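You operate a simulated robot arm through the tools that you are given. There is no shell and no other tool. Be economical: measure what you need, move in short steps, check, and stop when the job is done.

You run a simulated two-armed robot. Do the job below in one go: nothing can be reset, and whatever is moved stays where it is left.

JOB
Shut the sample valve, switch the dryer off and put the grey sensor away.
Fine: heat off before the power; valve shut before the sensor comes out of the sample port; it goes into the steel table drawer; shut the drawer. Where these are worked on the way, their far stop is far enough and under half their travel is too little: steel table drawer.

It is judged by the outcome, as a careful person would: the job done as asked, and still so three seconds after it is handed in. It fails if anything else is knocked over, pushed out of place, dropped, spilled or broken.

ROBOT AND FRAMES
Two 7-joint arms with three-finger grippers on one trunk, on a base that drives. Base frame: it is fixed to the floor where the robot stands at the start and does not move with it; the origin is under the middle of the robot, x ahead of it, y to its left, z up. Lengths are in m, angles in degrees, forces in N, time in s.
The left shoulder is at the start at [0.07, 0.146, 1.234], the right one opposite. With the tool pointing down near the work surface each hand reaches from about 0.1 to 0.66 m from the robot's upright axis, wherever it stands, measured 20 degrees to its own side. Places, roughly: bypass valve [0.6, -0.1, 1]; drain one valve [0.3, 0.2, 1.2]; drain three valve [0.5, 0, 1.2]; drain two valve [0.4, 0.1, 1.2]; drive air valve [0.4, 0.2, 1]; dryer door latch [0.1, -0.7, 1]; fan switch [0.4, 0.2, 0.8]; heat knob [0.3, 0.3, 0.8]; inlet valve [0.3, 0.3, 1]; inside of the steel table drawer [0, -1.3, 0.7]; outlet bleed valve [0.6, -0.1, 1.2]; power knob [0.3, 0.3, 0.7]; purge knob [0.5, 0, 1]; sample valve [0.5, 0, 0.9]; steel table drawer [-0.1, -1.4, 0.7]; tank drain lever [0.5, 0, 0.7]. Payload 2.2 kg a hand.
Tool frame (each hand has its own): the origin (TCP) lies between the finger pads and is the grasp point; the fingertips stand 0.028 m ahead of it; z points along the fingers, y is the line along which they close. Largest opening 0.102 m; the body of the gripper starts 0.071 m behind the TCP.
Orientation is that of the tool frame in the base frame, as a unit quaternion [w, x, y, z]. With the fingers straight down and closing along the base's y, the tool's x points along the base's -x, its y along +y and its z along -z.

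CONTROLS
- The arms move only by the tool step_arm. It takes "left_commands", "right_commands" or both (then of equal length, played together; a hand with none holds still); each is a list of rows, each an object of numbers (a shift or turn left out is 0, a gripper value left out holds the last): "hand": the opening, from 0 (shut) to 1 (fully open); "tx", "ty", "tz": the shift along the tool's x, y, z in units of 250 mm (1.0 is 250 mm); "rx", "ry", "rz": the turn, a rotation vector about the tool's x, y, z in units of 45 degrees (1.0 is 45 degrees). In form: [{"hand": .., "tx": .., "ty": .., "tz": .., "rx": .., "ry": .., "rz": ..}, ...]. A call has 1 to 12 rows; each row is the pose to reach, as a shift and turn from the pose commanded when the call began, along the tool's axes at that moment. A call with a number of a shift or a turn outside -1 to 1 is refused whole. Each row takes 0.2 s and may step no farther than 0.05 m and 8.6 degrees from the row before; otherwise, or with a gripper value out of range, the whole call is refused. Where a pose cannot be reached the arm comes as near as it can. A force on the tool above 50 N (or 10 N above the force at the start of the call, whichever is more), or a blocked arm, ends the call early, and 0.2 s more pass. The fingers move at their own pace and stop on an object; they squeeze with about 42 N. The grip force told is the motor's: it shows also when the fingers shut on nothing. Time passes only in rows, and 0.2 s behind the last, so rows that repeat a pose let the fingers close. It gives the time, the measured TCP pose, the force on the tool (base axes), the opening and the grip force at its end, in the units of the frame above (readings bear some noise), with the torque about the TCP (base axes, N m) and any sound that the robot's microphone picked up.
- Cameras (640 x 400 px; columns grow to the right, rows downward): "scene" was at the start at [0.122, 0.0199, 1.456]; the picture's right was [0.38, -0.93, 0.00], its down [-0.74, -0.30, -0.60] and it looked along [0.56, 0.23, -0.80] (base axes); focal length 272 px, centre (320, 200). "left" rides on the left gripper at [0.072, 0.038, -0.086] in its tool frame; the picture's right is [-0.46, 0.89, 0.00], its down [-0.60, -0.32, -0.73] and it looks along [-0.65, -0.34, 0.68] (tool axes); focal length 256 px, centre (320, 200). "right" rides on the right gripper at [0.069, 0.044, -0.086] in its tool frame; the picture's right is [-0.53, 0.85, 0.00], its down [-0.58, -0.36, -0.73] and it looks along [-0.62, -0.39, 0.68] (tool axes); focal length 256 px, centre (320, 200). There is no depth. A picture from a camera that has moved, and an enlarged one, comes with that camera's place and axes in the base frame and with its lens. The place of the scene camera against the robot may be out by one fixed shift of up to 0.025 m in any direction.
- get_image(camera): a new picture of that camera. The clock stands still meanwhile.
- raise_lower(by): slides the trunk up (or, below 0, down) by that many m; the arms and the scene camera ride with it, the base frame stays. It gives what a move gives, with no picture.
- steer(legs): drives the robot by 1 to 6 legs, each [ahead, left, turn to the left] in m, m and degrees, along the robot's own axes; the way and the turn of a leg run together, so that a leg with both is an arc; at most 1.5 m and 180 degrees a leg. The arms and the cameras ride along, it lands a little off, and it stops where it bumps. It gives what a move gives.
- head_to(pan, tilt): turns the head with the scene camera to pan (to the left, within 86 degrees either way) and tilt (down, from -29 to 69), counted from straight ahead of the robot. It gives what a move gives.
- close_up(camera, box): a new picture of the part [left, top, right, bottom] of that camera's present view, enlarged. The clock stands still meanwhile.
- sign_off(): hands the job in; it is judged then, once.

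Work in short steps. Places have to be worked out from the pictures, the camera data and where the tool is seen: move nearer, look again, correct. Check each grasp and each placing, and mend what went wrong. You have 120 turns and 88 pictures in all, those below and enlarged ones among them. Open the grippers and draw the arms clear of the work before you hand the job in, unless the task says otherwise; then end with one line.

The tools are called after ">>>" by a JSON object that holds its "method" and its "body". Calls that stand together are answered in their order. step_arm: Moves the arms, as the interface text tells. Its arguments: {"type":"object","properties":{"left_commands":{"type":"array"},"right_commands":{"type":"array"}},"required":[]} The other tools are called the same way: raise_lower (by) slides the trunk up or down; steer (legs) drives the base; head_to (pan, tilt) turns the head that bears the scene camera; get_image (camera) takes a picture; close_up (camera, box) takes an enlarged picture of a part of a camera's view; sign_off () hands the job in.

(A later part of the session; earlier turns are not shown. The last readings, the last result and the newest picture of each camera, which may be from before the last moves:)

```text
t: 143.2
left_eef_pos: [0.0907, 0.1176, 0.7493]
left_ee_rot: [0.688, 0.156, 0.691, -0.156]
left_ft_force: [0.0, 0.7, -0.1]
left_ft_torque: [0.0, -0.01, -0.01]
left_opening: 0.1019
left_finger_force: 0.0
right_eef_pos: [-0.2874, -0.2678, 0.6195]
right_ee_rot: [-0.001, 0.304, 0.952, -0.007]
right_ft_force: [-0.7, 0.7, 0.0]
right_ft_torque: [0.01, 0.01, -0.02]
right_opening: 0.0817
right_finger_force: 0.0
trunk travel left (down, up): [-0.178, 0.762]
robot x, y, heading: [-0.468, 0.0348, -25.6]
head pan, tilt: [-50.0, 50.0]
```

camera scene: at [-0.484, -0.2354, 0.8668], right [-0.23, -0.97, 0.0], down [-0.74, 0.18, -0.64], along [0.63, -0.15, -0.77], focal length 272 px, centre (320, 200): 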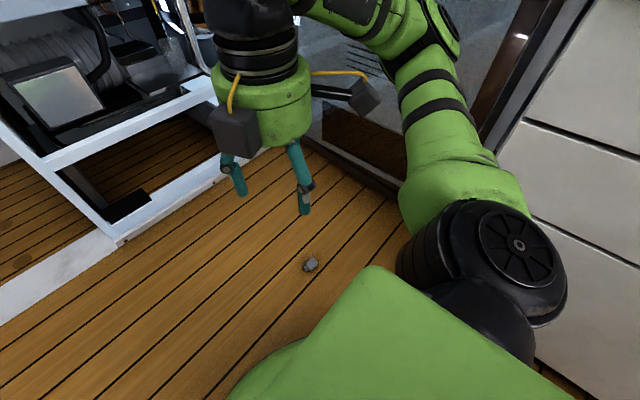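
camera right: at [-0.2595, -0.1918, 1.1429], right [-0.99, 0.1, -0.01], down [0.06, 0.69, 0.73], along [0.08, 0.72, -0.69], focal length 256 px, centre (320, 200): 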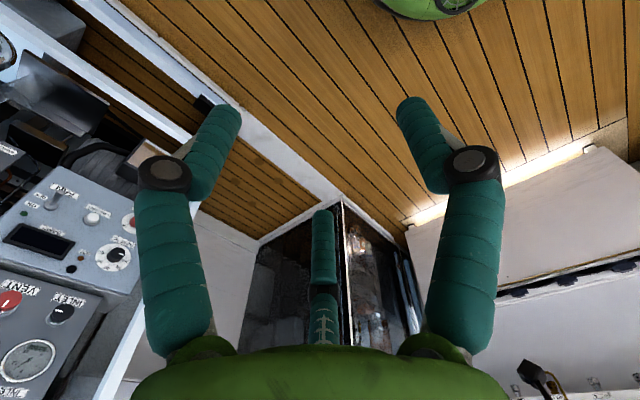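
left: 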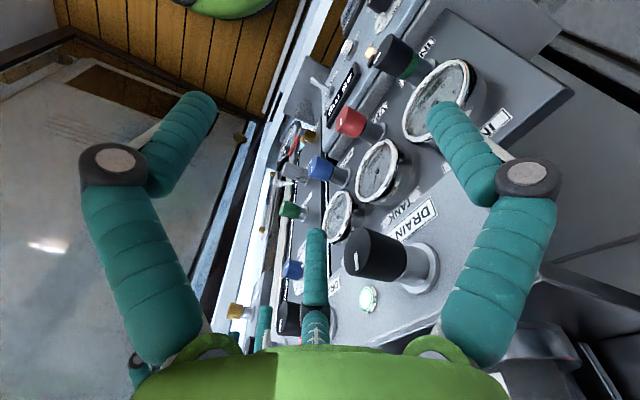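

The robot is well placed. I move the hand above the sensor and roll it 27° so the jaws close across its axis.

>>> {"method": "step_arm", "body": {"right_commands": [{"tx": -0.13, "ty": 0.07, "rz": 0.1}, {"tx": -0.27, "ty": 0.14, "rz": 0.2}, {"tx": -0.4, "ty": 0.21, "rz": 0.3}, {"tx": -0.54, "ty": 0.28, "rz": 0.4}, {"tx": -0.67, "ty": 0.35, "rz": 0.5}, {"tx": -0.8, "ty": 0.418, "rz": 0.61}, {"tx": -0.8, "ty": 0.418, "rz": 0.61}]}}

>>> {"method": "raise_lower", "body": {"by": -0.17}}

>>> {"method": "get_image", "body": {"camera": "right"}}

```text
t: 144.8
left_eef_pos: [0.0913, 0.1175, 0.75]
left_ee_rot: [0.689, 0.156, 0.691, -0.155]
left_ft_force: [0.0, 0.3, 0.0]
left_ft_torque: [0.04, 0.03, 0.01]
left_opening: 0.1019
left_finger_force: 0.1
right_eef_pos: [-0.0632, -0.2978, 0.6177]
right_ee_rot: [0.001, 0.521, 0.853, -0.006]
right_ft_force: [0.7, 0.5, 0.4]
right_ft_torque: [-0.02, 0.0, -0.01]
right_opening: 0.0816
right_finger_force: 0.1
trunk travel left (down, up): [-0.178, 0.762]
robot x, y, heading: [-0.4639, 0.0348, -25.4]
head pan, tilt: [-50.0, 50.0]
```

```text
t: 146.7
left_eef_pos: [0.0918, 0.1176, 0.5806]
left_ee_rot: [0.689, 0.156, 0.691, -0.156]
left_ft_force: [-0.5, 0.1, 0.1]
left_ft_torque: [0.01, -0.03, 0.0]
left_opening: 0.1021
left_finger_force: 0.1
right_eef_pos: [-0.0641, -0.2976, 0.4477]
right_ee_rot: [0.001, 0.522, 0.853, -0.006]
right_ft_force: [0.1, -0.1, -0.7]
right_ft_torque: [0.0, -0.01, 0.01]
right_opening: 0.0816
right_finger_force: 0.0
trunk travel left (down, up): [-0.008, 0.932]
robot x, y, heading: [-0.4644, 0.0343, -25.4]
head pan, tilt: [-50.0, 50.0]
```

```text
15 pictures are left
camera right: at [-0.0546, -0.2149, 0.5335], right [1.0, -0.09, 0.0], down [-0.06, -0.67, 0.74], along [-0.07, -0.74, -0.67], focal length 256 px, centre (320, 200)
```

right: 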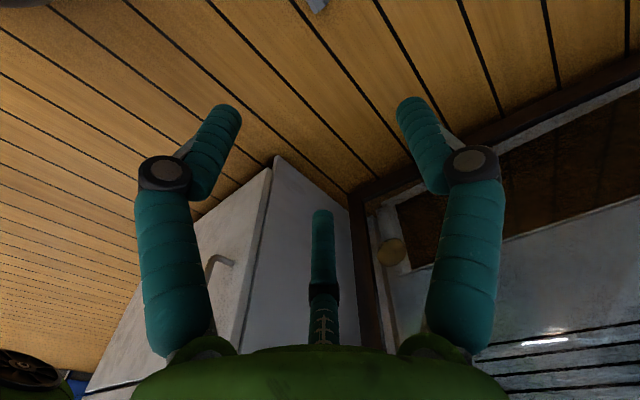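

The sensor is right below on the axis. I descend 0.25 m, then 0.1 m, and check.

>>> {"method": "step_arm", "body": {"right_commands": [{"tz": 0.18}, {"tz": 0.36}, {"tz": 0.54}, {"tz": 0.72}, {"tz": 0.9}, {"tz": 1.0}]}}

>>> {"method": "step_arm", "body": {"right_commands": [{"tz": 0.16}, {"tz": 0.32}, {"tz": 0.42}, {"tz": 0.42}]}}

>>> {"method": "get_image", "body": {"camera": "right"}}

```text
t: 148.1
left_eef_pos: [0.0909, 0.1173, 0.5801]
left_ee_rot: [0.688, 0.157, 0.691, -0.156]
left_ft_force: [-0.1, 0.0, 0.8]
left_ft_torque: [-0.01, -0.02, -0.01]
left_opening: 0.1019
left_finger_force: 0.1
right_eef_pos: [-0.0643, -0.3007, 0.1972]
right_ee_rot: [0.001, 0.522, 0.853, -0.006]
right_ft_force: [0.5, 0.2, 0.5]
right_ft_torque: [0.01, 0.02, -0.04]
right_opening: 0.0812
right_finger_force: 0.1
trunk travel left (down, up): [-0.008, 0.932]
robot x, y, heading: [-0.4646, 0.0352, -25.5]
head pan, tilt: [-50.0, 50.0]
```

```text
t: 149.1
left_eef_pos: [0.0906, 0.1173, 0.58]
left_ee_rot: [0.688, 0.156, 0.691, -0.156]
left_ft_force: [-0.4, 0.2, 0.3]
left_ft_torque: [0.01, 0.03, -0.01]
left_opening: 0.1022
left_finger_force: 0.0
right_eef_pos: [-0.0654, -0.3014, 0.091]
right_ee_rot: [0.0, 0.521, 0.853, -0.005]
right_ft_force: [-0.4, -0.5, -0.5]
right_ft_torque: [0.01, 0.0, 0.0]
right_opening: 0.0813
right_finger_force: 0.0
trunk travel left (down, up): [-0.008, 0.932]
robot x, y, heading: [-0.4632, 0.0347, -25.5]
head pan, tilt: [-50.0, 50.0]
```

```text
14 pictures are left
camera right: at [-0.0568, -0.2183, 0.1778], right [1.0, -0.09, 0.0], down [-0.06, -0.67, 0.74], along [-0.07, -0.74, -0.67], focal length 256 px, centre (320, 200)
```

right: 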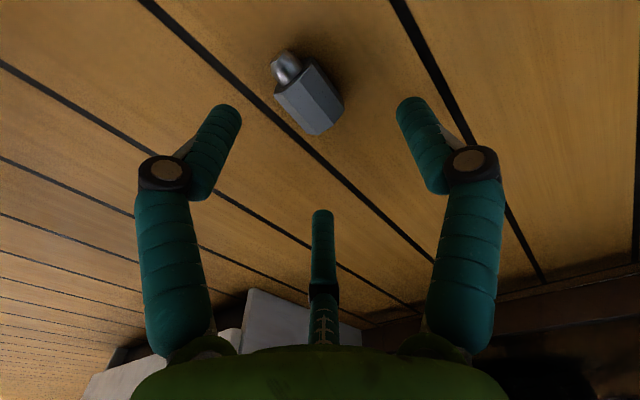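

The sensor is ~1 cm off (toward +y). I correct, descend to 3.5 cm TCP height, and close.

>>> {"method": "step_arm", "body": {"right_commands": [{"tx": 0.044, "ty": -0.007, "hand": 0.9}, {"tx": 0.044, "ty": -0.007, "tz": 0.1}, {"tx": 0.044, "ty": -0.007, "tz": 0.19}, {"tx": 0.044, "ty": -0.007, "tz": 0.22}, {"tx": 0.044, "ty": -0.007, "tz": 0.22, "hand": 0.0}, {"tx": 0.044, "ty": -0.007, "tz": 0.22, "hand": 0.0}, {"tx": 0.044, "ty": -0.007, "tz": 0.22, "hand": 0.0}]}}

>>> {"method": "get_image", "body": {"camera": "right"}}

```text
t: 150.7
left_eef_pos: [0.0915, 0.1177, 0.5804]
left_ee_rot: [0.688, 0.156, 0.691, -0.156]
left_ft_force: [0.0, 0.5, 0.9]
left_ft_torque: [-0.02, 0.02, -0.01]
left_opening: 0.102
left_finger_force: 0.1
right_eef_pos: [-0.0728, -0.2923, 0.0381]
right_ee_rot: [0.0, 0.522, 0.853, -0.005]
right_ft_force: [1.6, 0.8, 3.2]
right_ft_torque: [-0.03, -0.09, 0.06]
right_opening: 0.0372
right_finger_force: 42.6
trunk travel left (down, up): [-0.008, 0.932]
robot x, y, heading: [-0.4617, 0.0332, -25.3]
head pan, tilt: [-50.0, 50.0]
```

```text
13 pictures are left
camera right: at [-0.063, -0.2094, 0.1236], right [1.0, -0.09, 0.0], down [-0.06, -0.67, 0.74], along [-0.07, -0.74, -0.67], focal length 256 px, centre (320, 200)
```

right: 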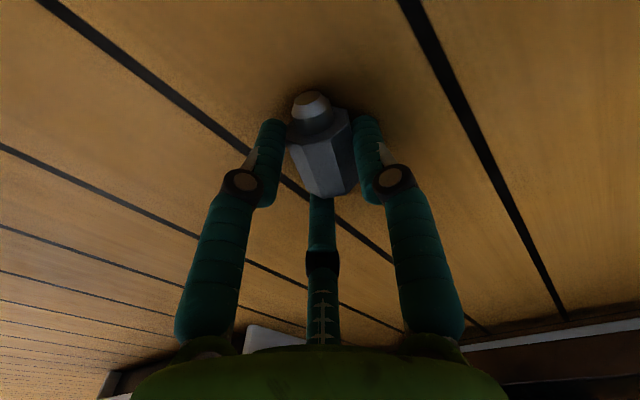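

The sensor is gripped (37 mm, 43 N). I lift it gently by the arm.

>>> {"method": "step_arm", "body": {"right_commands": [{"tz": -0.08}, {"tz": -0.18}, {"tz": -0.3}, {"tz": -0.45}, {"tz": -0.6}, {"tz": -0.75}, {"tz": -0.9}, {"tz": -1.0}]}}

>>> {"method": "step_arm", "body": {"right_commands": [{"tz": -0.15}, {"tz": -0.3}, {"tz": -0.45}, {"tz": -0.6}]}}

>>> {"method": "raise_lower", "body": {"by": 0.4}}

>>> {"method": "raise_lower", "body": {"by": 0.25}}

>>> {"method": "head_to", "body": {"pan": -60, "tilt": 30}}

>>> {"method": "get_image", "body": {"camera": "scene"}}

```text
t: 152.5
left_eef_pos: [0.0902, 0.1182, 0.58]
left_ee_rot: [0.689, 0.156, 0.691, -0.156]
left_ft_force: [0.2, -0.4, -0.5]
left_ft_torque: [-0.01, 0.02, -0.01]
left_opening: 0.102
left_finger_force: 0.1
right_eef_pos: [-0.072, -0.2908, 0.2856]
right_ee_rot: [0.001, 0.522, 0.853, -0.006]
right_ft_force: [0.7, 0.1, -1.0]
right_ft_torque: [-0.02, 0.0, 0.01]
right_opening: 0.0368
right_finger_force: 42.4
trunk travel left (down, up): [-0.008, 0.932]
robot x, y, heading: [-0.4629, 0.035, -25.7]
head pan, tilt: [-50.0, 50.0]
```

```text
t: 153.5
left_eef_pos: [0.0925, 0.118, 0.579]
left_ee_rot: [0.689, 0.155, 0.691, -0.155]
left_ft_force: [-0.2, -0.2, -0.1]
left_ft_torque: [0.0, -0.03, 0.02]
left_opening: 0.1017
left_finger_force: 0.0
right_eef_pos: [-0.0729, -0.2899, 0.439]
right_ee_rot: [0.001, 0.522, 0.853, -0.005]
right_ft_force: [-0.5, -0.1, -0.6]
right_ft_torque: [0.01, -0.07, -0.04]
right_opening: 0.0369
right_finger_force: 42.2
trunk travel left (down, up): [-0.008, 0.932]
robot x, y, heading: [-0.4661, 0.0339, -25.5]
head pan, tilt: [-50.0, 50.0]
```

```text
t: 157.3
left_eef_pos: [0.0911, 0.117, 0.9791]
left_ee_rot: [0.689, 0.155, 0.691, -0.155]
left_ft_force: [-0.2, -0.1, 0.6]
left_ft_torque: [-0.03, 0.01, 0.01]
left_opening: 0.1019
left_finger_force: 0.1
right_eef_pos: [-0.0732, -0.2889, 0.8378]
right_ee_rot: [0.001, 0.522, 0.853, -0.006]
right_ft_force: [0.2, 0.1, -0.7]
right_ft_torque: [-0.01, 0.04, 0.0]
right_opening: 0.0363
right_finger_force: 41.7
trunk travel left (down, up): [-0.408, 0.532]
robot x, y, heading: [-0.4635, 0.0311, -25.6]
head pan, tilt: [-50.0, 50.0]
```

```text
t: 159.9
left_eef_pos: [0.0918, 0.1168, 1.2292]
left_ee_rot: [0.689, 0.157, 0.69, -0.157]
left_ft_force: [0.5, -0.3, -0.4]
left_ft_torque: [-0.02, -0.02, 0.0]
left_opening: 0.1019
left_finger_force: 0.1
right_eef_pos: [-0.0724, -0.2895, 1.087]
right_ee_rot: [0.0, 0.522, 0.853, -0.006]
right_ft_force: [0.2, 0.1, -1.1]
right_ft_torque: [-0.01, 0.03, 0.02]
right_opening: 0.0362
right_finger_force: 42.5
trunk travel left (down, up): [-0.658, 0.282]
robot x, y, heading: [-0.4685, 0.0362, -25.4]
head pan, tilt: [-50.0, 50.0]
```

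```text
t: 160.7
left_eef_pos: [0.0917, 0.1176, 1.23]
left_ee_rot: [0.688, 0.156, 0.692, -0.156]
left_ft_force: [0.2, 0.1, 0.0]
left_ft_torque: [0.01, -0.01, -0.01]
left_opening: 0.1018
left_finger_force: 0.0
right_eef_pos: [-0.0712, -0.2884, 1.0878]
right_ee_rot: [0.002, 0.522, 0.853, -0.006]
right_ft_force: [0.8, 0.3, -0.4]
right_ft_torque: [0.02, 0.01, -0.01]
right_opening: 0.0361
right_finger_force: 41.6
trunk travel left (down, up): [-0.658, 0.282]
robot x, y, heading: [-0.4668, 0.0382, -25.3]
head pan, tilt: [-60.0, 30.0]
```

```text
12 pictures are left
camera scene: at [-0.4093, -0.085, 1.3763], right [-1.0, -0.08, 0.0], down [-0.04, 0.5, -0.87], along [0.07, -0.86, -0.5], focal length 272 px, centre (320, 200)
```

scene: 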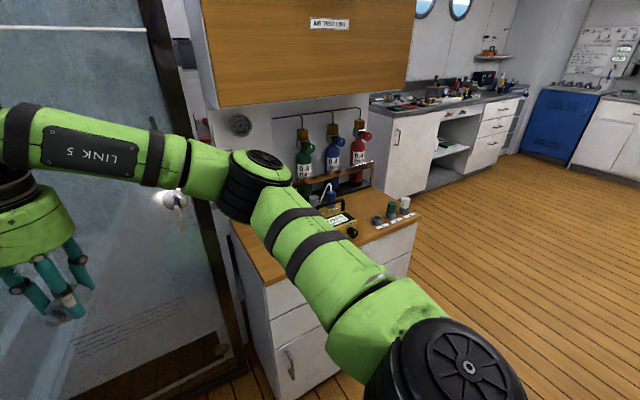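

The sensor is held. The spot given for the drawer lies behind the wooden test counter, so I must drive around it. I go in legs across the open floor to about (-1.46, -0.80), turn to heading 36°, and look.

>>> {"method": "steer", "body": {"legs": [[-0.457, -0.437, 0], [-0.082, -0.74, 0], [0, 0, 31]]}}

>>> {"method": "head_to", "body": {"pan": -50, "tilt": 25}}

>>> {"method": "get_image", "body": {"camera": "scene"}}

```text
t: 169.4
left_eef_pos: [-1.026, -0.4219, 1.231]
left_ee_rot: [0.705, -0.034, 0.707, 0.033]
left_ft_force: [-0.9, 1.5, 0.0]
left_ft_torque: [0.01, 0.03, 0.01]
left_opening: 0.102
left_finger_force: 0.0
right_eef_pos: [-0.9569, -0.8548, 1.0875]
right_ee_rot: [0.002, 0.274, 0.962, -0.004]
right_ft_force: [0.6, -0.1, -0.3]
right_ft_torque: [-0.04, 0.01, -0.01]
right_opening: 0.0362
right_finger_force: 41.9
trunk travel left (down, up): [-0.658, 0.282]
robot x, y, heading: [-1.4606, -0.7793, 5.4]
head pan, tilt: [-60.0, 30.0]
```

```text
t: 170.1
left_eef_pos: [-1.0253, -0.4215, 1.2299]
left_ee_rot: [0.705, -0.035, 0.707, 0.035]
left_ft_force: [0.3, -0.6, -0.7]
left_ft_torque: [0.01, 0.03, -0.01]
left_opening: 0.1024
left_finger_force: 0.0
right_eef_pos: [-0.9565, -0.8536, 1.088]
right_ee_rot: [0.002, 0.274, 0.962, -0.006]
right_ft_force: [0.3, 0.5, -1.0]
right_ft_torque: [-0.01, 0.04, 0.0]
right_opening: 0.0359
right_finger_force: 42.6
trunk travel left (down, up): [-0.658, 0.282]
robot x, y, heading: [-1.4627, -0.7821, 5.7]
head pan, tilt: [-50.0, 25.0]
```

```text
11 pictures are left
camera scene: at [-1.3403, -0.8473, 1.3843], right [-0.7, -0.71, 0.0], down [-0.3, 0.3, -0.91], along [0.65, -0.63, -0.42], focal length 272 px, centre (320, 200)
```

scene: 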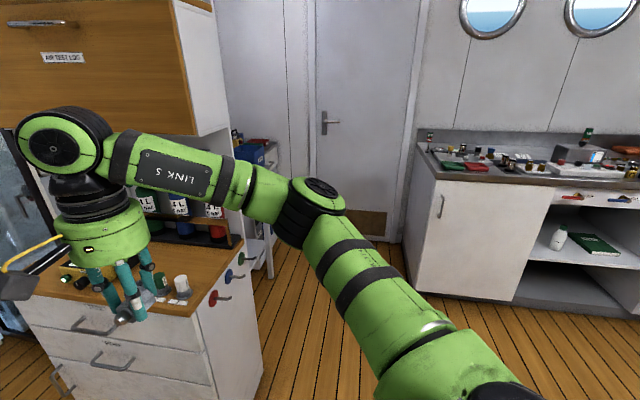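

A small steel table stands behind the counter; the floor lane past it looks free. I turn to heading 36°, strafe right along the lane well clear of the counter, and look ahead.

>>> {"method": "steer", "body": {"legs": [[0, 0, 30.3], [-0.155, -0.3, 0], [0, -1.1, 0]]}}

>>> {"method": "head_to", "body": {"pan": 12, "tilt": 35}}

>>> {"method": "get_image", "body": {"camera": "scene"}}

```text
t: 178.4
left_eef_pos: [-0.6133, -1.3957, 1.2312]
left_ee_rot: [0.67, -0.223, 0.671, 0.226]
left_ft_force: [1.4, -0.7, -0.5]
left_ft_torque: [0.01, -0.01, 0.04]
left_opening: 0.1018
left_finger_force: 0.1
right_eef_pos: [-0.3278, -1.7267, 1.0887]
right_ee_rot: [0.005, 0.002, 1.0, -0.003]
right_ft_force: [0.8, -0.1, -0.5]
right_ft_torque: [0.04, 0.07, -0.02]
right_opening: 0.0357
right_finger_force: 42.3
trunk travel left (down, up): [-0.658, 0.282]
robot x, y, heading: [-0.7954, -1.9247, 37.2]
head pan, tilt: [-50.0, 25.0]
stopped in leg 3: the robot was blocked; the commanded pose is now the measured one
```

```text
t: 179.7
left_eef_pos: [-0.6116, -1.3933, 1.2311]
left_ee_rot: [0.67, -0.225, 0.671, 0.225]
left_ft_force: [0.2, -0.2, -1.2]
left_ft_torque: [-0.01, -0.03, 0.03]
left_opening: 0.1021
left_finger_force: 0.0
right_eef_pos: [-0.3277, -1.7257, 1.0885]
right_ee_rot: [0.004, 0.002, 1.0, -0.005]
right_ft_force: [0.3, 0.4, -0.3]
right_ft_torque: [-0.01, 0.0, 0.0]
right_opening: 0.0359
right_finger_force: 42.0
trunk travel left (down, up): [-0.658, 0.282]
robot x, y, heading: [-0.7973, -1.9277, 36.8]
head pan, tilt: [12.0, 35.0]
```

```text
10 pictures are left
camera scene: at [-0.6936, -1.8367, 1.3685], right [0.75, -0.66, 0.0], down [-0.38, -0.43, -0.82], along [0.54, 0.62, -0.57], focal length 272 px, centre (320, 200)
```

scene: 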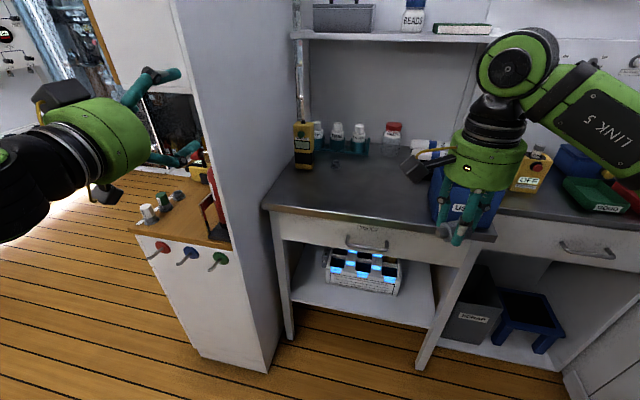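

The steel table's drawer handle is visible; I place it at about (-0.11, -1.42, 0.70), straight ahead. The right hand keeps the sensor, the left will open the drawer. First I raise the right hand, then lower the trunk so the left hand reaches handle height, and zoom on the handle.

>>> {"method": "close_up", "body": {"camera": "scene", "box": [270, 190, 482, 322]}}

>>> {"method": "step_arm", "body": {"right_commands": [{"tz": -0.12}, {"tz": -0.28}, {"tz": -0.44}, {"tz": -0.6}, {"tz": -0.76}, {"tz": -0.9}], "left_commands": [{"rz": -0.16}, {"rz": -0.32}, {"rz": -0.48}, {"rz": -0.64}, {"rz": -0.8}, {"rz": -0.96}]}}

>>> {"method": "step_arm", "body": {"left_commands": [{"rz": -0.17}, {"rz": -0.34}, {"rz": -0.5}, {"rz": -0.68}, {"rz": -0.86}, {"rz": -1.0}]}}

```text
3.02 times, centred on (376, 256) of scene
camera zoom: at [-0.6936, -1.8367, 1.3685], right [0.75, -0.66, 0.0], down [-0.38, -0.43, -0.82], along [0.54, 0.62, -0.57], focal length 820 px, centre (151, 31)
```

zoom: 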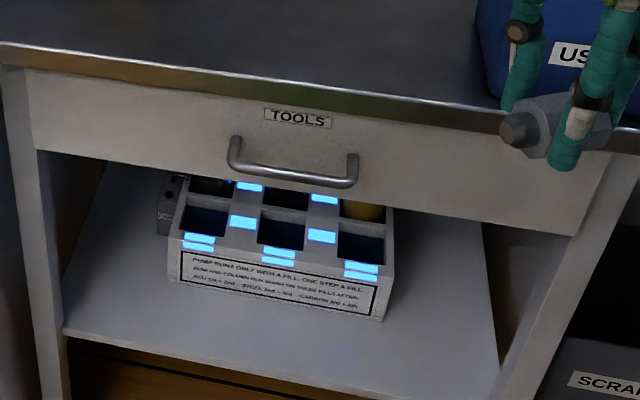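

```text
t: 181.1
left_eef_pos: [-0.6102, -1.3952, 1.2311]
left_ee_rot: [0.706, -0.455, 0.542, -0.037]
left_ft_force: [0.6, 0.4, 0.4]
left_ft_torque: [-0.03, 0.04, 0.07]
left_opening: 0.102
left_finger_force: 0.1
right_eef_pos: [-0.3383, -1.7372, 1.2939]
right_ee_rot: [0.004, 0.001, 1.0, 0.0]
right_ft_force: [1.4, -0.6, -1.7]
right_ft_torque: [0.04, 0.09, -0.01]
right_opening: 0.0357
right_finger_force: 42.1
right hand out of reach, approached as far as the arm can: row 6
trunk travel left (down, up): [-0.658, 0.282]
robot x, y, heading: [-0.7938, -1.9243, 37.0]
head pan, tilt: [12.0, 35.0]
```

```text
t: 182.5
left_eef_pos: [-0.6124, -1.3933, 1.2309]
left_ee_rot: [0.637, -0.629, 0.324, -0.305]
left_ft_force: [-0.3, 0.0, 0.8]
left_ft_torque: [0.01, 0.0, -0.01]
left_opening: 0.1018
left_finger_force: 0.1
right_eef_pos: [-0.3392, -1.735, 1.2936]
right_ee_rot: [0.005, 0.002, 1.0, -0.002]
right_ft_force: [0.1, -0.4, -0.1]
right_ft_torque: [0.01, 0.02, 0.0]
right_opening: 0.0358
right_finger_force: 41.9
trunk travel left (down, up): [-0.658, 0.282]
robot x, y, heading: [-0.7959, -1.9282, 36.8]
head pan, tilt: [12.0, 35.0]
```

The left hand is rolled so it closes vertically on the horizontal bar. I lower the trunk to bring it to handle height, then slide the left hand 0.33 m right.

>>> {"method": "raise_lower", "body": {"by": -0.4}}

>>> {"method": "raise_lower", "body": {"by": -0.08}}

>>> {"method": "step_arm", "body": {"left_commands": [{"tx": 0.1, "tz": 0.1}, {"tx": 0.25, "tz": 0.2}, {"tx": 0.42, "tz": 0.2}, {"tx": 0.59, "tz": 0.2}, {"tx": 0.76, "tz": 0.2}, {"tx": 0.93, "tz": 0.2}, {"tx": 1.0, "tz": 0.2}]}}

>>> {"method": "step_arm", "body": {"left_commands": [{"tx": 0.15}, {"tx": 0.3}, {"tx": 0.3}]}}

>>> {"method": "get_image", "body": {"camera": "left"}}

```text
t: 186.3
left_eef_pos: [-0.612, -1.3945, 0.8307]
left_ee_rot: [0.638, -0.628, 0.326, -0.305]
left_ft_force: [0.4, -0.5, -0.7]
left_ft_torque: [-0.03, -0.04, 0.0]
left_opening: 0.102
left_finger_force: 0.1
right_eef_pos: [-0.3383, -1.7341, 0.8928]
right_ee_rot: [0.004, 0.002, 1.0, -0.003]
right_ft_force: [-0.4, -0.1, 0.0]
right_ft_torque: [0.03, 0.01, -0.01]
right_opening: 0.0356
right_finger_force: 41.8
trunk travel left (down, up): [-0.258, 0.682]
robot x, y, heading: [-0.7953, -1.9237, 37.4]
head pan, tilt: [12.0, 35.0]
```

```text
t: 187.5
left_eef_pos: [-0.612, -1.393, 0.7514]
left_ee_rot: [0.638, -0.628, 0.326, -0.304]
left_ft_force: [0.1, -0.5, 0.5]
left_ft_torque: [0.0, 0.01, 0.03]
left_opening: 0.102
left_finger_force: 0.1
right_eef_pos: [-0.3391, -1.7336, 0.8139]
right_ee_rot: [0.005, 0.002, 1.0, -0.002]
right_ft_force: [-0.1, 0.0, 0.0]
right_ft_torque: [0.0, 0.01, 0.01]
right_opening: 0.0361
right_finger_force: 42.5
trunk travel left (down, up): [-0.178, 0.762]
robot x, y, heading: [-0.7943, -1.9243, 37.1]
head pan, tilt: [12.0, 35.0]
```

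```text
t: 189.1
left_eef_pos: [-0.4217, -1.5638, 0.7424]
left_ee_rot: [0.637, -0.628, 0.326, -0.304]
left_ft_force: [0.1, 0.1, -0.5]
left_ft_torque: [-0.02, -0.01, 0.01]
left_opening: 0.102
left_finger_force: 0.1
right_eef_pos: [-0.339, -1.7337, 0.8134]
right_ee_rot: [0.004, 0.002, 1.0, -0.003]
right_ft_force: [-0.6, -0.6, -0.1]
right_ft_torque: [0.01, 0.04, 0.03]
right_opening: 0.0358
right_finger_force: 41.9
trunk travel left (down, up): [-0.178, 0.762]
robot x, y, heading: [-0.794, -1.9242, 36.9]
head pan, tilt: [12.0, 35.0]
```

```text
t: 189.9
left_eef_pos: [-0.3794, -1.6102, 0.7434]
left_ee_rot: [0.653, -0.624, 0.32, -0.286]
left_ft_force: [0.0, -0.6, 0.2]
left_ft_torque: [-0.01, -0.02, -0.03]
left_opening: 0.1021
left_finger_force: 0.1
right_eef_pos: [-0.3387, -1.7337, 0.813]
right_ee_rot: [0.004, 0.002, 1.0, -0.002]
right_ft_force: [-0.5, 0.2, -1.2]
right_ft_torque: [-0.02, 0.01, 0.04]
right_opening: 0.0359
right_finger_force: 41.0
trunk travel left (down, up): [-0.178, 0.762]
robot x, y, heading: [-0.7947, -1.9241, 37.0]
head pan, tilt: [12.0, 35.0]
```

```text
8 pictures are left
camera left: at [-0.4004, -1.7194, 0.6985], right [-0.32, 0.41, -0.86], down [-0.94, -0.01, 0.34], along [0.13, 0.91, 0.39], focal length 256 px, centre (320, 200)
```

left: 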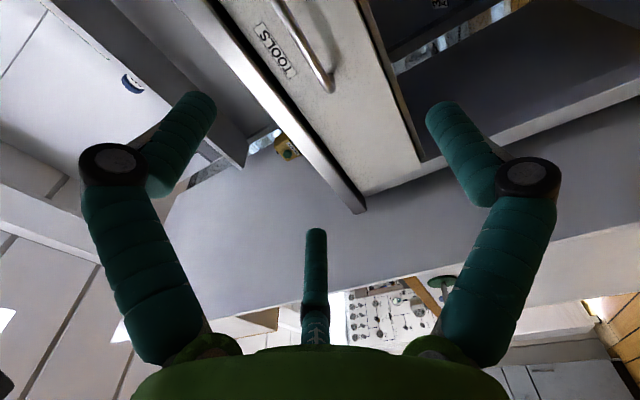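

The left camera plus the scene ray put the handle bar at about (-0.19, -1.48, 0.768), ~0.23 m ahead of the left hand and 2.5 cm higher. I move the right hand 12 cm aside and bring the left hand to 8 cm from the bar.

>>> {"method": "step_arm", "body": {"right_commands": [{"tx": -0.08, "ty": -0.1}, {"tx": -0.16, "ty": -0.2}, {"tx": -0.24, "ty": -0.3}, {"tx": -0.3, "ty": -0.384}]}}

>>> {"method": "step_arm", "body": {"left_commands": [{"tz": 0.13, "tx": 0.02, "ty": -0.03}, {"tz": 0.28, "tx": 0.04, "ty": -0.06}, {"tz": 0.44, "tx": 0.054, "ty": -0.1}, {"tz": 0.6, "tx": 0.054, "ty": -0.1}, {"tz": 0.6, "tx": 0.054, "ty": -0.1}]}}

>>> {"method": "get_image", "body": {"camera": "left"}}

```text
t: 190.9
left_eef_pos: [-0.3765, -1.6112, 0.7398]
left_ee_rot: [0.651, -0.625, 0.321, -0.286]
left_ft_force: [0.6, 0.0, 0.4]
left_ft_torque: [0.02, 0.01, -0.03]
left_opening: 0.102
left_finger_force: 0.1
right_eef_pos: [-0.2648, -1.83, 0.8139]
right_ee_rot: [0.006, 0.002, 1.0, -0.001]
right_ft_force: [-0.3, -0.9, -0.9]
right_ft_torque: [-0.04, 0.0, 0.02]
right_opening: 0.036
right_finger_force: 41.9
trunk travel left (down, up): [-0.178, 0.762]
robot x, y, heading: [-0.7951, -1.9265, 37.0]
head pan, tilt: [12.0, 35.0]
```

```text
t: 192.1
left_eef_pos: [-0.2468, -1.5458, 0.7635]
left_ee_rot: [0.637, -0.628, 0.326, -0.306]
left_ft_force: [0.6, -0.2, 0.4]
left_ft_torque: [0.0, -0.01, 0.02]
left_opening: 0.102
left_finger_force: 0.0
right_eef_pos: [-0.2653, -1.8294, 0.8136]
right_ee_rot: [0.006, 0.002, 1.0, -0.002]
right_ft_force: [-0.1, 1.2, -0.1]
right_ft_torque: [-0.02, -0.02, -0.03]
right_opening: 0.0359
right_finger_force: 41.5
trunk travel left (down, up): [-0.178, 0.762]
robot x, y, heading: [-0.7964, -1.9289, 36.8]
head pan, tilt: [12.0, 35.0]
```

```text
7 pictures are left
camera left: at [-0.2724, -1.6545, 0.7246], right [-0.3, 0.39, -0.87], down [-0.94, 0.03, 0.34], along [0.16, 0.92, 0.36], focal length 256 px, centre (320, 200)
```

left: 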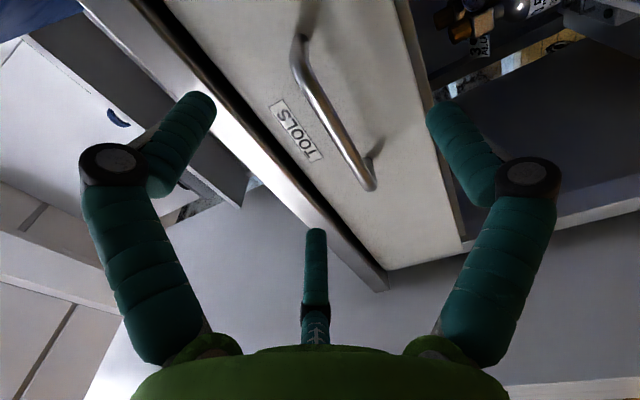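

The bar is ~7 cm ahead, ~7 mm low, and laterally centred. I advance 5.8 cm with that correction and close on it.

>>> {"method": "step_arm", "body": {"left_commands": [{"tz": 0.06, "ty": 0.028}, {"tz": 0.14, "ty": 0.028}, {"tz": 0.2, "ty": 0.028}, {"tz": 0.232, "ty": 0.028}, {"tz": 0.232, "ty": 0.028, "hand": 0.0}, {"tz": 0.232, "ty": 0.028, "hand": 0.0}, {"tz": 0.232, "ty": 0.028, "hand": 0.0}, {"tz": 0.232, "ty": 0.028, "hand": 0.0}]}}

```text
t: 193.9
left_eef_pos: [-0.202, -1.5175, 0.768]
left_ee_rot: [0.644, -0.618, 0.325, -0.312]
left_ft_force: [15.0, -16.4, 24.7]
left_ft_torque: [-0.61, -1.03, -0.1]
left_opening: 0.02
left_finger_force: 44.9
right_eef_pos: [-0.2655, -1.834, 0.8161]
right_ee_rot: [0.007, 0.003, 1.0, 0.001]
right_ft_force: [0.0, -0.4, -0.1]
right_ft_torque: [-0.01, 0.01, 0.0]
right_opening: 0.0358
right_finger_force: 41.5
trunk travel left (down, up): [-0.178, 0.762]
robot x, y, heading: [-0.7943, -1.9238, 36.9]
head pan, tilt: [12.0, 35.0]
```

It holds the bar (opening 20 mm). I ease the vertical force and pull the drawer with the arm.

>>> {"method": "step_arm", "body": {"left_commands": [{"ty": -0.025}, {"ty": -0.03, "tz": -0.08}, {"ty": -0.03, "tz": -0.18}, {"ty": -0.03, "tz": -0.28}, {"ty": -0.03, "tz": -0.38}, {"ty": -0.03, "tz": -0.48}, {"ty": -0.03, "tz": -0.58}, {"ty": -0.03, "tz": -0.68}, {"ty": -0.03, "tz": -0.78}, {"ty": -0.03, "tz": -0.88}, {"ty": -0.03, "tz": -0.96}, {"ty": -0.03, "tz": -0.96}]}}

```text
t: 196.5
left_eef_pos: [-0.3925, -1.6539, 0.7663]
left_ee_rot: [0.644, -0.621, 0.329, -0.302]
left_ft_force: [18.1, -22.6, 3.3]
left_ft_torque: [-0.78, -0.64, -1.41]
left_opening: 0.0203
left_finger_force: 45.4
right_eef_pos: [-0.2629, -1.8335, 0.8132]
right_ee_rot: [0.006, 0.002, 1.0, 0.0]
right_ft_force: [-1.2, 0.6, -0.6]
right_ft_torque: [-0.01, 0.01, -0.04]
right_opening: 0.0358
right_finger_force: 42.2
trunk travel left (down, up): [-0.178, 0.762]
robot x, y, heading: [-0.7973, -1.9226, 37.0]
head pan, tilt: [12.0, 35.0]
```

The drawer came out about 23 cm along yaw 35.6°, still gripped. I look at it.

>>> {"method": "head_to", "body": {"pan": -2, "tilt": 50}}

>>> {"method": "get_image", "body": {"camera": "scene"}}

```text
t: 197.3
left_eef_pos: [-0.3923, -1.6549, 0.7677]
left_ee_rot: [0.643, -0.622, 0.329, -0.303]
left_ft_force: [16.4, -23.9, 12.5]
left_ft_torque: [-0.72, -0.86, -1.18]
left_opening: 0.0206
left_finger_force: 44.4
right_eef_pos: [-0.2636, -1.8323, 0.8143]
right_ee_rot: [0.004, 0.003, 1.0, 0.0]
right_ft_force: [0.6, 0.3, -0.7]
right_ft_torque: [-0.02, 0.0, -0.01]
right_opening: 0.0359
right_finger_force: 41.9
trunk travel left (down, up): [-0.178, 0.762]
robot x, y, heading: [-0.7939, -1.9261, 36.7]
head pan, tilt: [-2.0, 50.0]
```

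```text
6 pictures are left
camera scene: at [-0.6877, -1.8623, 0.8672], right [0.57, -0.82, 0.0], down [-0.63, -0.44, -0.64], along [0.53, 0.37, -0.76], focal length 272 px, centre (320, 200)
```

scene: 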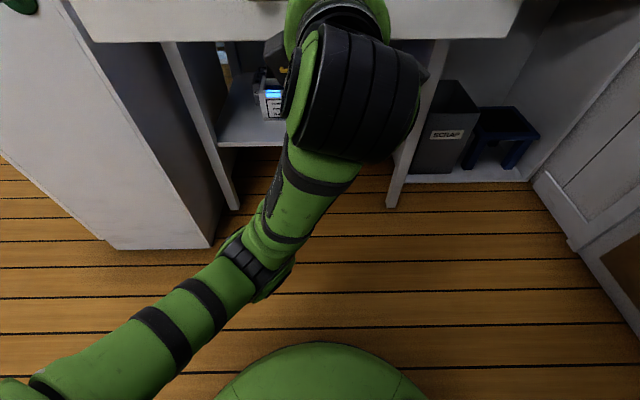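

The drawer stands open ~23 cm. To place the sensor I need the right hand higher and further forward, so I release the handle, back off 10 cm and raise the trunk 0.3 m.

>>> {"method": "step_arm", "body": {"left_commands": [{"hand": 1.0}, {"hand": 1.0}, {"hand": 1.0}]}}

>>> {"method": "steer", "body": {"legs": [[-0.1, 0, 0]]}}

>>> {"method": "raise_lower", "body": {"by": 0.3}}

>>> {"method": "step_arm", "body": {"left_commands": [{"tx": -0.15}, {"tx": -0.3}, {"tx": -0.45}, {"tx": -0.6}, {"tx": -0.75}, {"tx": -0.9}, {"tx": -1.0}]}}

```text
t: 198.1
left_eef_pos: [-0.3951, -1.6468, 0.7643]
left_ee_rot: [0.642, -0.629, 0.324, -0.297]
left_ft_force: [-0.9, -0.5, -0.2]
left_ft_torque: [0.02, 0.03, -0.03]
left_opening: 0.1017
left_finger_force: 0.1
right_eef_pos: [-0.2664, -1.8302, 0.8147]
right_ee_rot: [0.006, 0.001, 1.0, -0.002]
right_ft_force: [-0.7, -0.6, -0.5]
right_ft_torque: [0.01, 0.01, 0.04]
right_opening: 0.0361
right_finger_force: 41.5
trunk travel left (down, up): [-0.178, 0.762]
robot x, y, heading: [-0.794, -1.9207, 37.2]
head pan, tilt: [-2.0, 50.0]
```

```text
t: 199.1
left_eef_pos: [-0.3993, -1.6449, 0.7635]
left_ee_rot: [0.644, -0.629, 0.321, -0.293]
left_ft_force: [-0.1, 0.0, -0.6]
left_ft_torque: [-0.02, 0.0, 0.01]
left_opening: 0.1022
left_finger_force: 0.0
right_eef_pos: [-0.268, -1.8279, 0.8143]
right_ee_rot: [0.007, -0.001, 1.0, -0.002]
right_ft_force: [0.3, 0.5, -0.1]
right_ft_torque: [0.02, 0.02, 0.01]
right_opening: 0.036
right_finger_force: 42.0
trunk travel left (down, up): [-0.178, 0.762]
robot x, y, heading: [-0.7972, -1.9257, 37.4]
head pan, tilt: [-2.0, 50.0]
stopped in leg 1: the robot was blocked; the commanded pose is now the measured one
```

```text
t: 202.1
left_eef_pos: [-0.3982, -1.6454, 1.0625]
left_ee_rot: [0.644, -0.629, 0.322, -0.294]
left_ft_force: [1.0, 0.0, -0.5]
left_ft_torque: [0.01, -0.02, 0.02]
left_opening: 0.1019
left_finger_force: 0.0
right_eef_pos: [-0.2701, -1.8267, 1.1146]
right_ee_rot: [0.006, 0.0, 1.0, -0.001]
right_ft_force: [0.0, 0.3, -1.1]
right_ft_torque: [0.01, -0.01, 0.0]
right_opening: 0.0355
right_finger_force: 42.3
trunk travel left (down, up): [-0.478, 0.462]
robot x, y, heading: [-0.7988, -1.9274, 37.0]
head pan, tilt: [-2.0, 50.0]
```

```text
t: 203.7
left_eef_pos: [-0.5539, -1.4495, 1.0718]
left_ee_rot: [0.644, -0.627, 0.323, -0.296]
left_ft_force: [0.0, 0.4, 0.5]
left_ft_torque: [0.0, 0.0, -0.02]
left_opening: 0.1019
left_finger_force: 0.2
right_eef_pos: [-0.2692, -1.828, 1.1144]
right_ee_rot: [0.006, -0.001, 1.0, -0.002]
right_ft_force: [-0.9, -0.5, -1.3]
right_ft_torque: [0.0, 0.0, -0.02]
right_opening: 0.0359
right_finger_force: 42.0
trunk travel left (down, up): [-0.478, 0.462]
robot x, y, heading: [-0.7977, -1.9291, 37.4]
head pan, tilt: [-2.0, 50.0]
```

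The base was jammed against the bench while the jaws were still around the bar when the trunk rose, so I check the drawer's state.

>>> {"method": "head_to", "body": {"pan": 0, "tilt": 45}}

>>> {"method": "get_image", "body": {"camera": "scene"}}

```text
t: 204.3
left_eef_pos: [-0.5525, -1.4498, 1.0713]
left_ee_rot: [0.643, -0.629, 0.322, -0.294]
left_ft_force: [0.6, 0.1, 0.3]
left_ft_torque: [-0.02, -0.01, -0.01]
left_opening: 0.1019
left_finger_force: 0.0
right_eef_pos: [-0.2688, -1.8277, 1.1146]
right_ee_rot: [0.006, 0.0, 1.0, -0.001]
right_ft_force: [0.2, 0.3, -0.8]
right_ft_torque: [0.04, 0.0, 0.0]
right_opening: 0.036
right_finger_force: 42.0
trunk travel left (down, up): [-0.478, 0.462]
robot x, y, heading: [-0.7977, -1.9295, 37.2]
head pan, tilt: [0.0, 45.0]
```

```text
5 pictures are left
camera scene: at [-0.69, -1.8545, 1.1737], right [0.61, -0.8, 0.0], down [-0.56, -0.43, -0.71], along [0.56, 0.43, -0.71], focal length 272 px, centre (320, 200)
```

scene: 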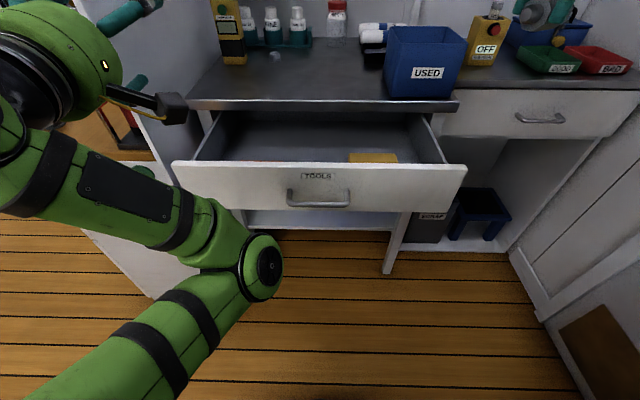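

The drawer is fine, open with a yellow item at its right. I drive 10 cm forward and bring the right hand above the clear middle-left of the drawer at (-0.29, -1.50).

>>> {"method": "steer", "body": {"legs": [[0.1, 0, 0]]}}

```text
t: 205.5
left_eef_pos: [-0.4745, -1.3892, 1.0724]
left_ee_rot: [0.643, -0.629, 0.322, -0.295]
left_ft_force: [0.0, 0.4, -0.1]
left_ft_torque: [0.01, 0.02, -0.03]
left_opening: 0.1021
left_finger_force: 0.0
right_eef_pos: [-0.1887, -1.7677, 1.1145]
right_ee_rot: [0.006, 0.0, 1.0, -0.002]
right_ft_force: [0.4, -1.2, -1.0]
right_ft_torque: [0.0, -0.04, 0.01]
right_opening: 0.0356
right_finger_force: 42.6
trunk travel left (down, up): [-0.478, 0.462]
robot x, y, heading: [-0.7232, -1.866, 37.2]
head pan, tilt: [0.0, 45.0]
```

Now I move the right hand over the drawer and check with its camera.

>>> {"method": "step_arm", "body": {"right_commands": [{"tx": 0.06, "ty": 0.14}, {"tx": 0.12, "ty": 0.28}, {"tx": 0.18, "ty": 0.43}, {"tx": 0.24, "ty": 0.58}, {"tx": 0.3, "ty": 0.72}, {"tx": 0.36, "ty": 0.86}, {"tx": 0.42, "ty": 1.0}, {"tx": 0.42, "ty": 1.0}]}}

>>> {"method": "get_image", "body": {"camera": "right"}}

```text
t: 207.3
left_eef_pos: [-0.4744, -1.3905, 1.0723]
left_ee_rot: [0.643, -0.629, 0.321, -0.294]
left_ft_force: [0.3, -0.3, 0.0]
left_ft_torque: [0.01, -0.02, 0.0]
left_opening: 0.102
left_finger_force: 0.0
right_eef_pos: [-0.3189, -1.585, 1.0794]
right_ee_rot: [0.007, -0.001, 1.0, 0.0]
right_ft_force: [-0.8, 0.7, -0.6]
right_ft_torque: [0.01, 0.02, -0.02]
right_opening: 0.0355
right_finger_force: 41.7
right hand out of reach, approached as far as the arm can: row 1, 2, 3, 4, 5, 6, 7, 8
trunk travel left (down, up): [-0.478, 0.462]
robot x, y, heading: [-0.7165, -1.866, 37.0]
head pan, tilt: [0.0, 45.0]
```

```text
4 pictures are left
camera right: at [-0.388, -1.5405, 1.1652], right [0.53, 0.85, 0.01], down [0.57, -0.36, 0.74], along [0.63, -0.39, -0.67], focal length 256 px, centre (320, 200)
```

right: 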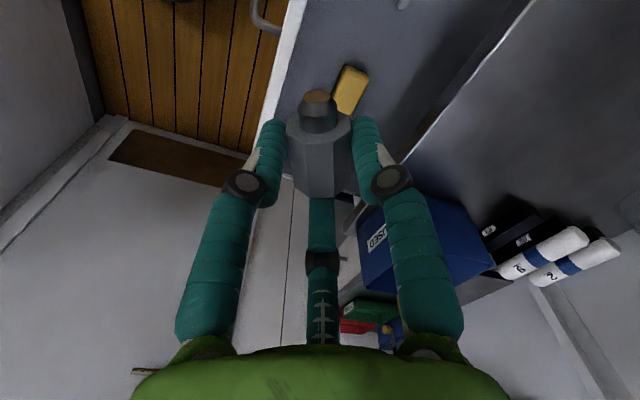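

The view shows I'm just inside the front rim; I need ~6 cm deeper. The hand is too high for the reach, so I lower to about 0.95 while moving inward.

>>> {"method": "step_arm", "body": {"right_commands": [{"tz": 0.15}, {"tz": 0.3, "tx": -0.02, "ty": 0.06}, {"tz": 0.42, "tx": -0.05, "ty": 0.13}, {"tz": 0.5, "tx": -0.08, "ty": 0.22}, {"tz": 0.5, "tx": -0.108, "ty": 0.3}, {"tz": 0.5, "tx": -0.108, "ty": 0.3}]}}

```text
t: 208.7
left_eef_pos: [-0.4738, -1.3899, 1.072]
left_ee_rot: [0.644, -0.629, 0.322, -0.295]
left_ft_force: [0.1, 0.4, 0.1]
left_ft_torque: [0.01, -0.02, -0.01]
left_opening: 0.1022
left_finger_force: 0.0
right_eef_pos: [-0.2978, -1.5112, 0.955]
right_ee_rot: [0.007, 0.0, 1.0, -0.001]
right_ft_force: [-0.7, -1.0, -0.9]
right_ft_torque: [0.01, -0.04, 0.02]
right_opening: 0.0357
right_finger_force: 41.9
right hand out of reach, approached as far as the arm can: row 5, 6
trunk travel left (down, up): [-0.478, 0.462]
robot x, y, heading: [-0.7176, -1.8647, 37.2]
head pan, tilt: [0.0, 45.0]
```

It is now at d'≈-1.12, over the middle of the opening. I lower to TCP height 0.82 and look.

>>> {"method": "step_arm", "body": {"right_commands": [{"tz": 0.12}, {"tz": 0.24}, {"tz": 0.36}, {"tz": 0.48}, {"tz": 0.54}, {"tz": 0.54}]}}

>>> {"method": "get_image", "body": {"camera": "right"}}

```text
t: 210.1
left_eef_pos: [-0.4754, -1.3899, 1.0719]
left_ee_rot: [0.643, -0.629, 0.322, -0.295]
left_ft_force: [-0.3, -0.8, -0.3]
left_ft_torque: [0.0, 0.01, 0.0]
left_opening: 0.1023
left_finger_force: 0.0
right_eef_pos: [-0.2944, -1.5123, 0.8183]
right_ee_rot: [0.007, -0.001, 1.0, -0.001]
right_ft_force: [-1.1, -0.1, 0.0]
right_ft_torque: [-0.01, 0.01, -0.04]
right_opening: 0.0361
right_finger_force: 42.3
trunk travel left (down, up): [-0.478, 0.462]
robot x, y, heading: [-0.7198, -1.8665, 37.4]
head pan, tilt: [0.0, 45.0]
```

```text
3 pictures are left
camera right: at [-0.3642, -1.4676, 0.9051], right [0.53, 0.85, 0.0], down [0.57, -0.36, 0.74], along [0.63, -0.39, -0.67], focal length 256 px, centre (320, 200)
```

right: 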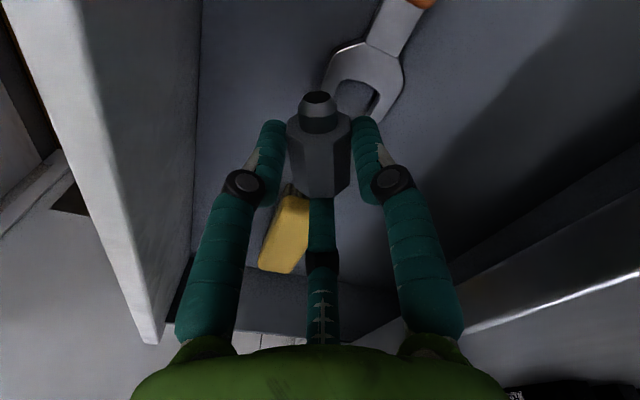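

A wrench lies under the sensor's right side and a yellow block beyond. I shift 3 cm toward the clear corner and lower further, watching for contact.

>>> {"method": "step_arm", "body": {"right_commands": [{"tx": 0.06}, {"tx": 0.12}, {"tx": 0.12, "tz": 0.08}, {"tx": 0.12, "tz": 0.14}, {"tx": 0.12, "tz": 0.18}, {"tx": 0.12, "tz": 0.18}]}}

>>> {"method": "get_image", "body": {"camera": "right"}}

```text
t: 211.5
left_eef_pos: [-0.474, -1.3895, 1.0714]
left_ee_rot: [0.644, -0.629, 0.322, -0.294]
left_ft_force: [0.1, 0.3, 0.4]
left_ft_torque: [0.0, 0.0, -0.02]
left_opening: 0.1019
left_finger_force: 0.0
right_eef_pos: [-0.3261, -1.513, 0.7723]
right_ee_rot: [0.006, -0.001, 1.0, -0.001]
right_ft_force: [0.4, -0.1, -0.2]
right_ft_torque: [0.01, -0.01, -0.02]
right_opening: 0.0358
right_finger_force: 42.2
trunk travel left (down, up): [-0.478, 0.462]
robot x, y, heading: [-0.7179, -1.864, 37.4]
head pan, tilt: [0.0, 45.0]
```

```text
2 pictures are left
camera right: at [-0.3938, -1.4681, 0.8591], right [0.53, 0.85, 0.0], down [0.57, -0.36, 0.74], along [0.63, -0.39, -0.67], focal length 256 px, centre (320, 200)
```

right: 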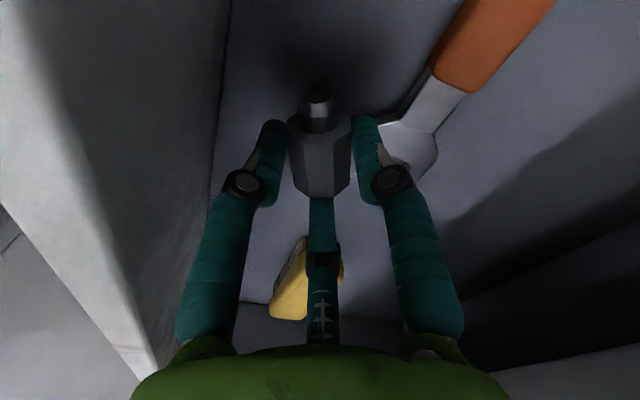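

It is just above the drawer floor, clear of the wrench. I lower in 5 mm steps up to 1.5 cm more, then open the jaws just enough.

>>> {"method": "step_arm", "body": {"right_commands": [{"tz": 0.02}, {"tz": 0.04}, {"tz": 0.06}, {"tz": 0.06}]}}

>>> {"method": "step_arm", "body": {"right_commands": [{"hand": 0.4}, {"hand": 0.58}, {"hand": 0.58}]}}

```text
t: 212.5
left_eef_pos: [-0.4746, -1.3889, 1.0727]
left_ee_rot: [0.644, -0.628, 0.321, -0.295]
left_ft_force: [-0.6, -0.8, 0.0]
left_ft_torque: [0.01, 0.01, 0.0]
left_opening: 0.102
left_finger_force: 0.0
right_eef_pos: [-0.3242, -1.5131, 0.7594]
right_ee_rot: [0.006, -0.002, 1.0, -0.002]
right_ft_force: [0.7, 0.3, -0.5]
right_ft_torque: [0.03, 0.0, 0.04]
right_opening: 0.0359
right_finger_force: 41.4
trunk travel left (down, up): [-0.478, 0.462]
robot x, y, heading: [-0.7197, -1.8634, 37.3]
head pan, tilt: [0.0, 45.0]
```

```text
t: 213.3
left_eef_pos: [-0.4743, -1.3897, 1.0732]
left_ee_rot: [0.643, -0.629, 0.322, -0.294]
left_ft_force: [0.1, 0.4, -0.1]
left_ft_torque: [-0.03, 0.0, 0.01]
left_opening: 0.102
left_finger_force: 0.0
right_eef_pos: [-0.3245, -1.5141, 0.7598]
right_ee_rot: [0.006, -0.001, 1.0, -0.002]
right_ft_force: [-0.3, 0.4, -0.2]
right_ft_torque: [0.01, 0.01, -0.01]
right_opening: 0.0593
right_finger_force: 0.0
trunk travel left (down, up): [-0.478, 0.462]
robot x, y, heading: [-0.7231, -1.8669, 37.6]
head pan, tilt: [0.0, 45.0]
```

Opened without any disturbance. I lift the hand straight up 20 cm and check from above that the sensor lies in the drawer.

>>> {"method": "step_arm", "body": {"right_commands": [{"tz": -0.1}, {"tz": -0.24}, {"tz": -0.4}, {"tz": -0.56}, {"tz": -0.72}, {"tz": -0.8}]}}

>>> {"method": "get_image", "body": {"camera": "right"}}

```text
t: 214.7
left_eef_pos: [-0.475, -1.3891, 1.0712]
left_ee_rot: [0.644, -0.629, 0.321, -0.295]
left_ft_force: [-0.6, -0.3, -0.7]
left_ft_torque: [0.0, 0.01, -0.03]
left_opening: 0.102
left_finger_force: 0.1
right_eef_pos: [-0.3275, -1.5129, 0.9601]
right_ee_rot: [0.007, 0.0, 1.0, -0.002]
right_ft_force: [0.1, -0.3, -0.4]
right_ft_torque: [0.01, -0.01, 0.01]
right_opening: 0.0591
right_finger_force: 0.0
trunk travel left (down, up): [-0.478, 0.462]
robot x, y, heading: [-0.7189, -1.8675, 37.3]
head pan, tilt: [0.0, 45.0]
```

```text
1 pictures are left
camera right: at [-0.3952, -1.4678, 1.0455], right [0.53, 0.85, 0.0], down [0.57, -0.36, 0.74], along [0.63, -0.39, -0.67], focal length 256 px, centre (320, 200)
```

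right: 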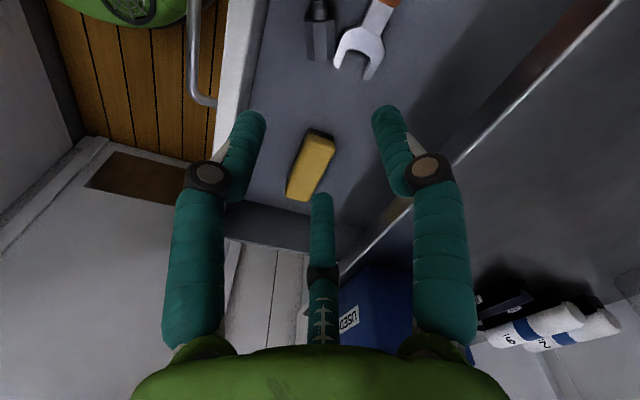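

The sensor lies flat in the drawer beside the wrench. Now I withdraw the right hand up and to the right, clear of the drawer, then back the base for closing with the left hand.

>>> {"method": "step_arm", "body": {"right_commands": [{"tz": -0.15}, {"tz": -0.3, "ty": -0.08}, {"tz": -0.4, "ty": -0.2, "tx": -0.05}, {"tz": -0.45, "ty": -0.35, "tx": -0.1}, {"tz": -0.45, "ty": -0.52, "tx": -0.15}, {"tz": -0.45, "ty": -0.68, "tx": -0.2}, {"tz": -0.45, "ty": -0.84, "tx": -0.26}, {"tz": -0.45, "ty": -1.0, "tx": -0.32}]}}

>>> {"method": "step_arm", "body": {"right_commands": [{"ty": -0.12, "tx": -0.03}, {"ty": -0.25, "tx": -0.06}]}}

>>> {"method": "steer", "body": {"legs": [[-0.1, 0.01, 0]]}}

```text
t: 216.5
left_eef_pos: [-0.4738, -1.3907, 1.0727]
left_ee_rot: [0.645, -0.627, 0.322, -0.295]
left_ft_force: [0.0, 0.1, 0.8]
left_ft_torque: [-0.03, 0.0, 0.02]
left_opening: 0.1019
left_finger_force: 0.0
right_eef_pos: [-0.2482, -1.7656, 1.0745]
right_ee_rot: [0.007, -0.001, 1.0, -0.002]
right_ft_force: [0.6, -0.8, -0.3]
right_ft_torque: [0.01, -0.02, -0.02]
right_opening: 0.0594
right_finger_force: 0.0
right hand out of reach, approached as far as the arm can: row 1, 2, 3
trunk travel left (down, up): [-0.478, 0.462]
robot x, y, heading: [-0.7176, -1.8651, 37.2]
head pan, tilt: [0.0, 45.0]
```

```text
t: 217.1
left_eef_pos: [-0.4752, -1.3913, 1.0736]
left_ee_rot: [0.644, -0.629, 0.321, -0.295]
left_ft_force: [0.5, -0.6, 0.8]
left_ft_torque: [-0.01, -0.01, -0.01]
left_opening: 0.1021
left_finger_force: 0.0
right_eef_pos: [-0.2331, -1.8266, 1.0761]
right_ee_rot: [0.006, -0.001, 1.0, -0.001]
right_ft_force: [-0.2, -0.1, 0.0]
right_ft_torque: [0.01, -0.02, 0.01]
right_opening: 0.0594
right_finger_force: 0.0
trunk travel left (down, up): [-0.478, 0.462]
robot x, y, heading: [-0.7202, -1.8628, 37.3]
head pan, tilt: [0.0, 45.0]
```

```text
t: 218.2
left_eef_pos: [-0.56, -1.4422, 1.0716]
left_ee_rot: [0.643, -0.629, 0.322, -0.295]
left_ft_force: [0.0, 0.4, -0.3]
left_ft_torque: [0.03, -0.01, 0.0]
left_opening: 0.1018
left_finger_force: 0.0
right_eef_pos: [-0.3189, -1.8796, 1.0764]
right_ee_rot: [0.006, 0.0, 1.0, -0.001]
right_ft_force: [-0.5, -0.3, -0.9]
right_ft_torque: [-0.02, -0.05, -0.02]
right_opening: 0.0593
right_finger_force: 0.2
trunk travel left (down, up): [-0.478, 0.462]
robot x, y, heading: [-0.8033, -1.9185, 37.4]
head pan, tilt: [0.0, 45.0]
```

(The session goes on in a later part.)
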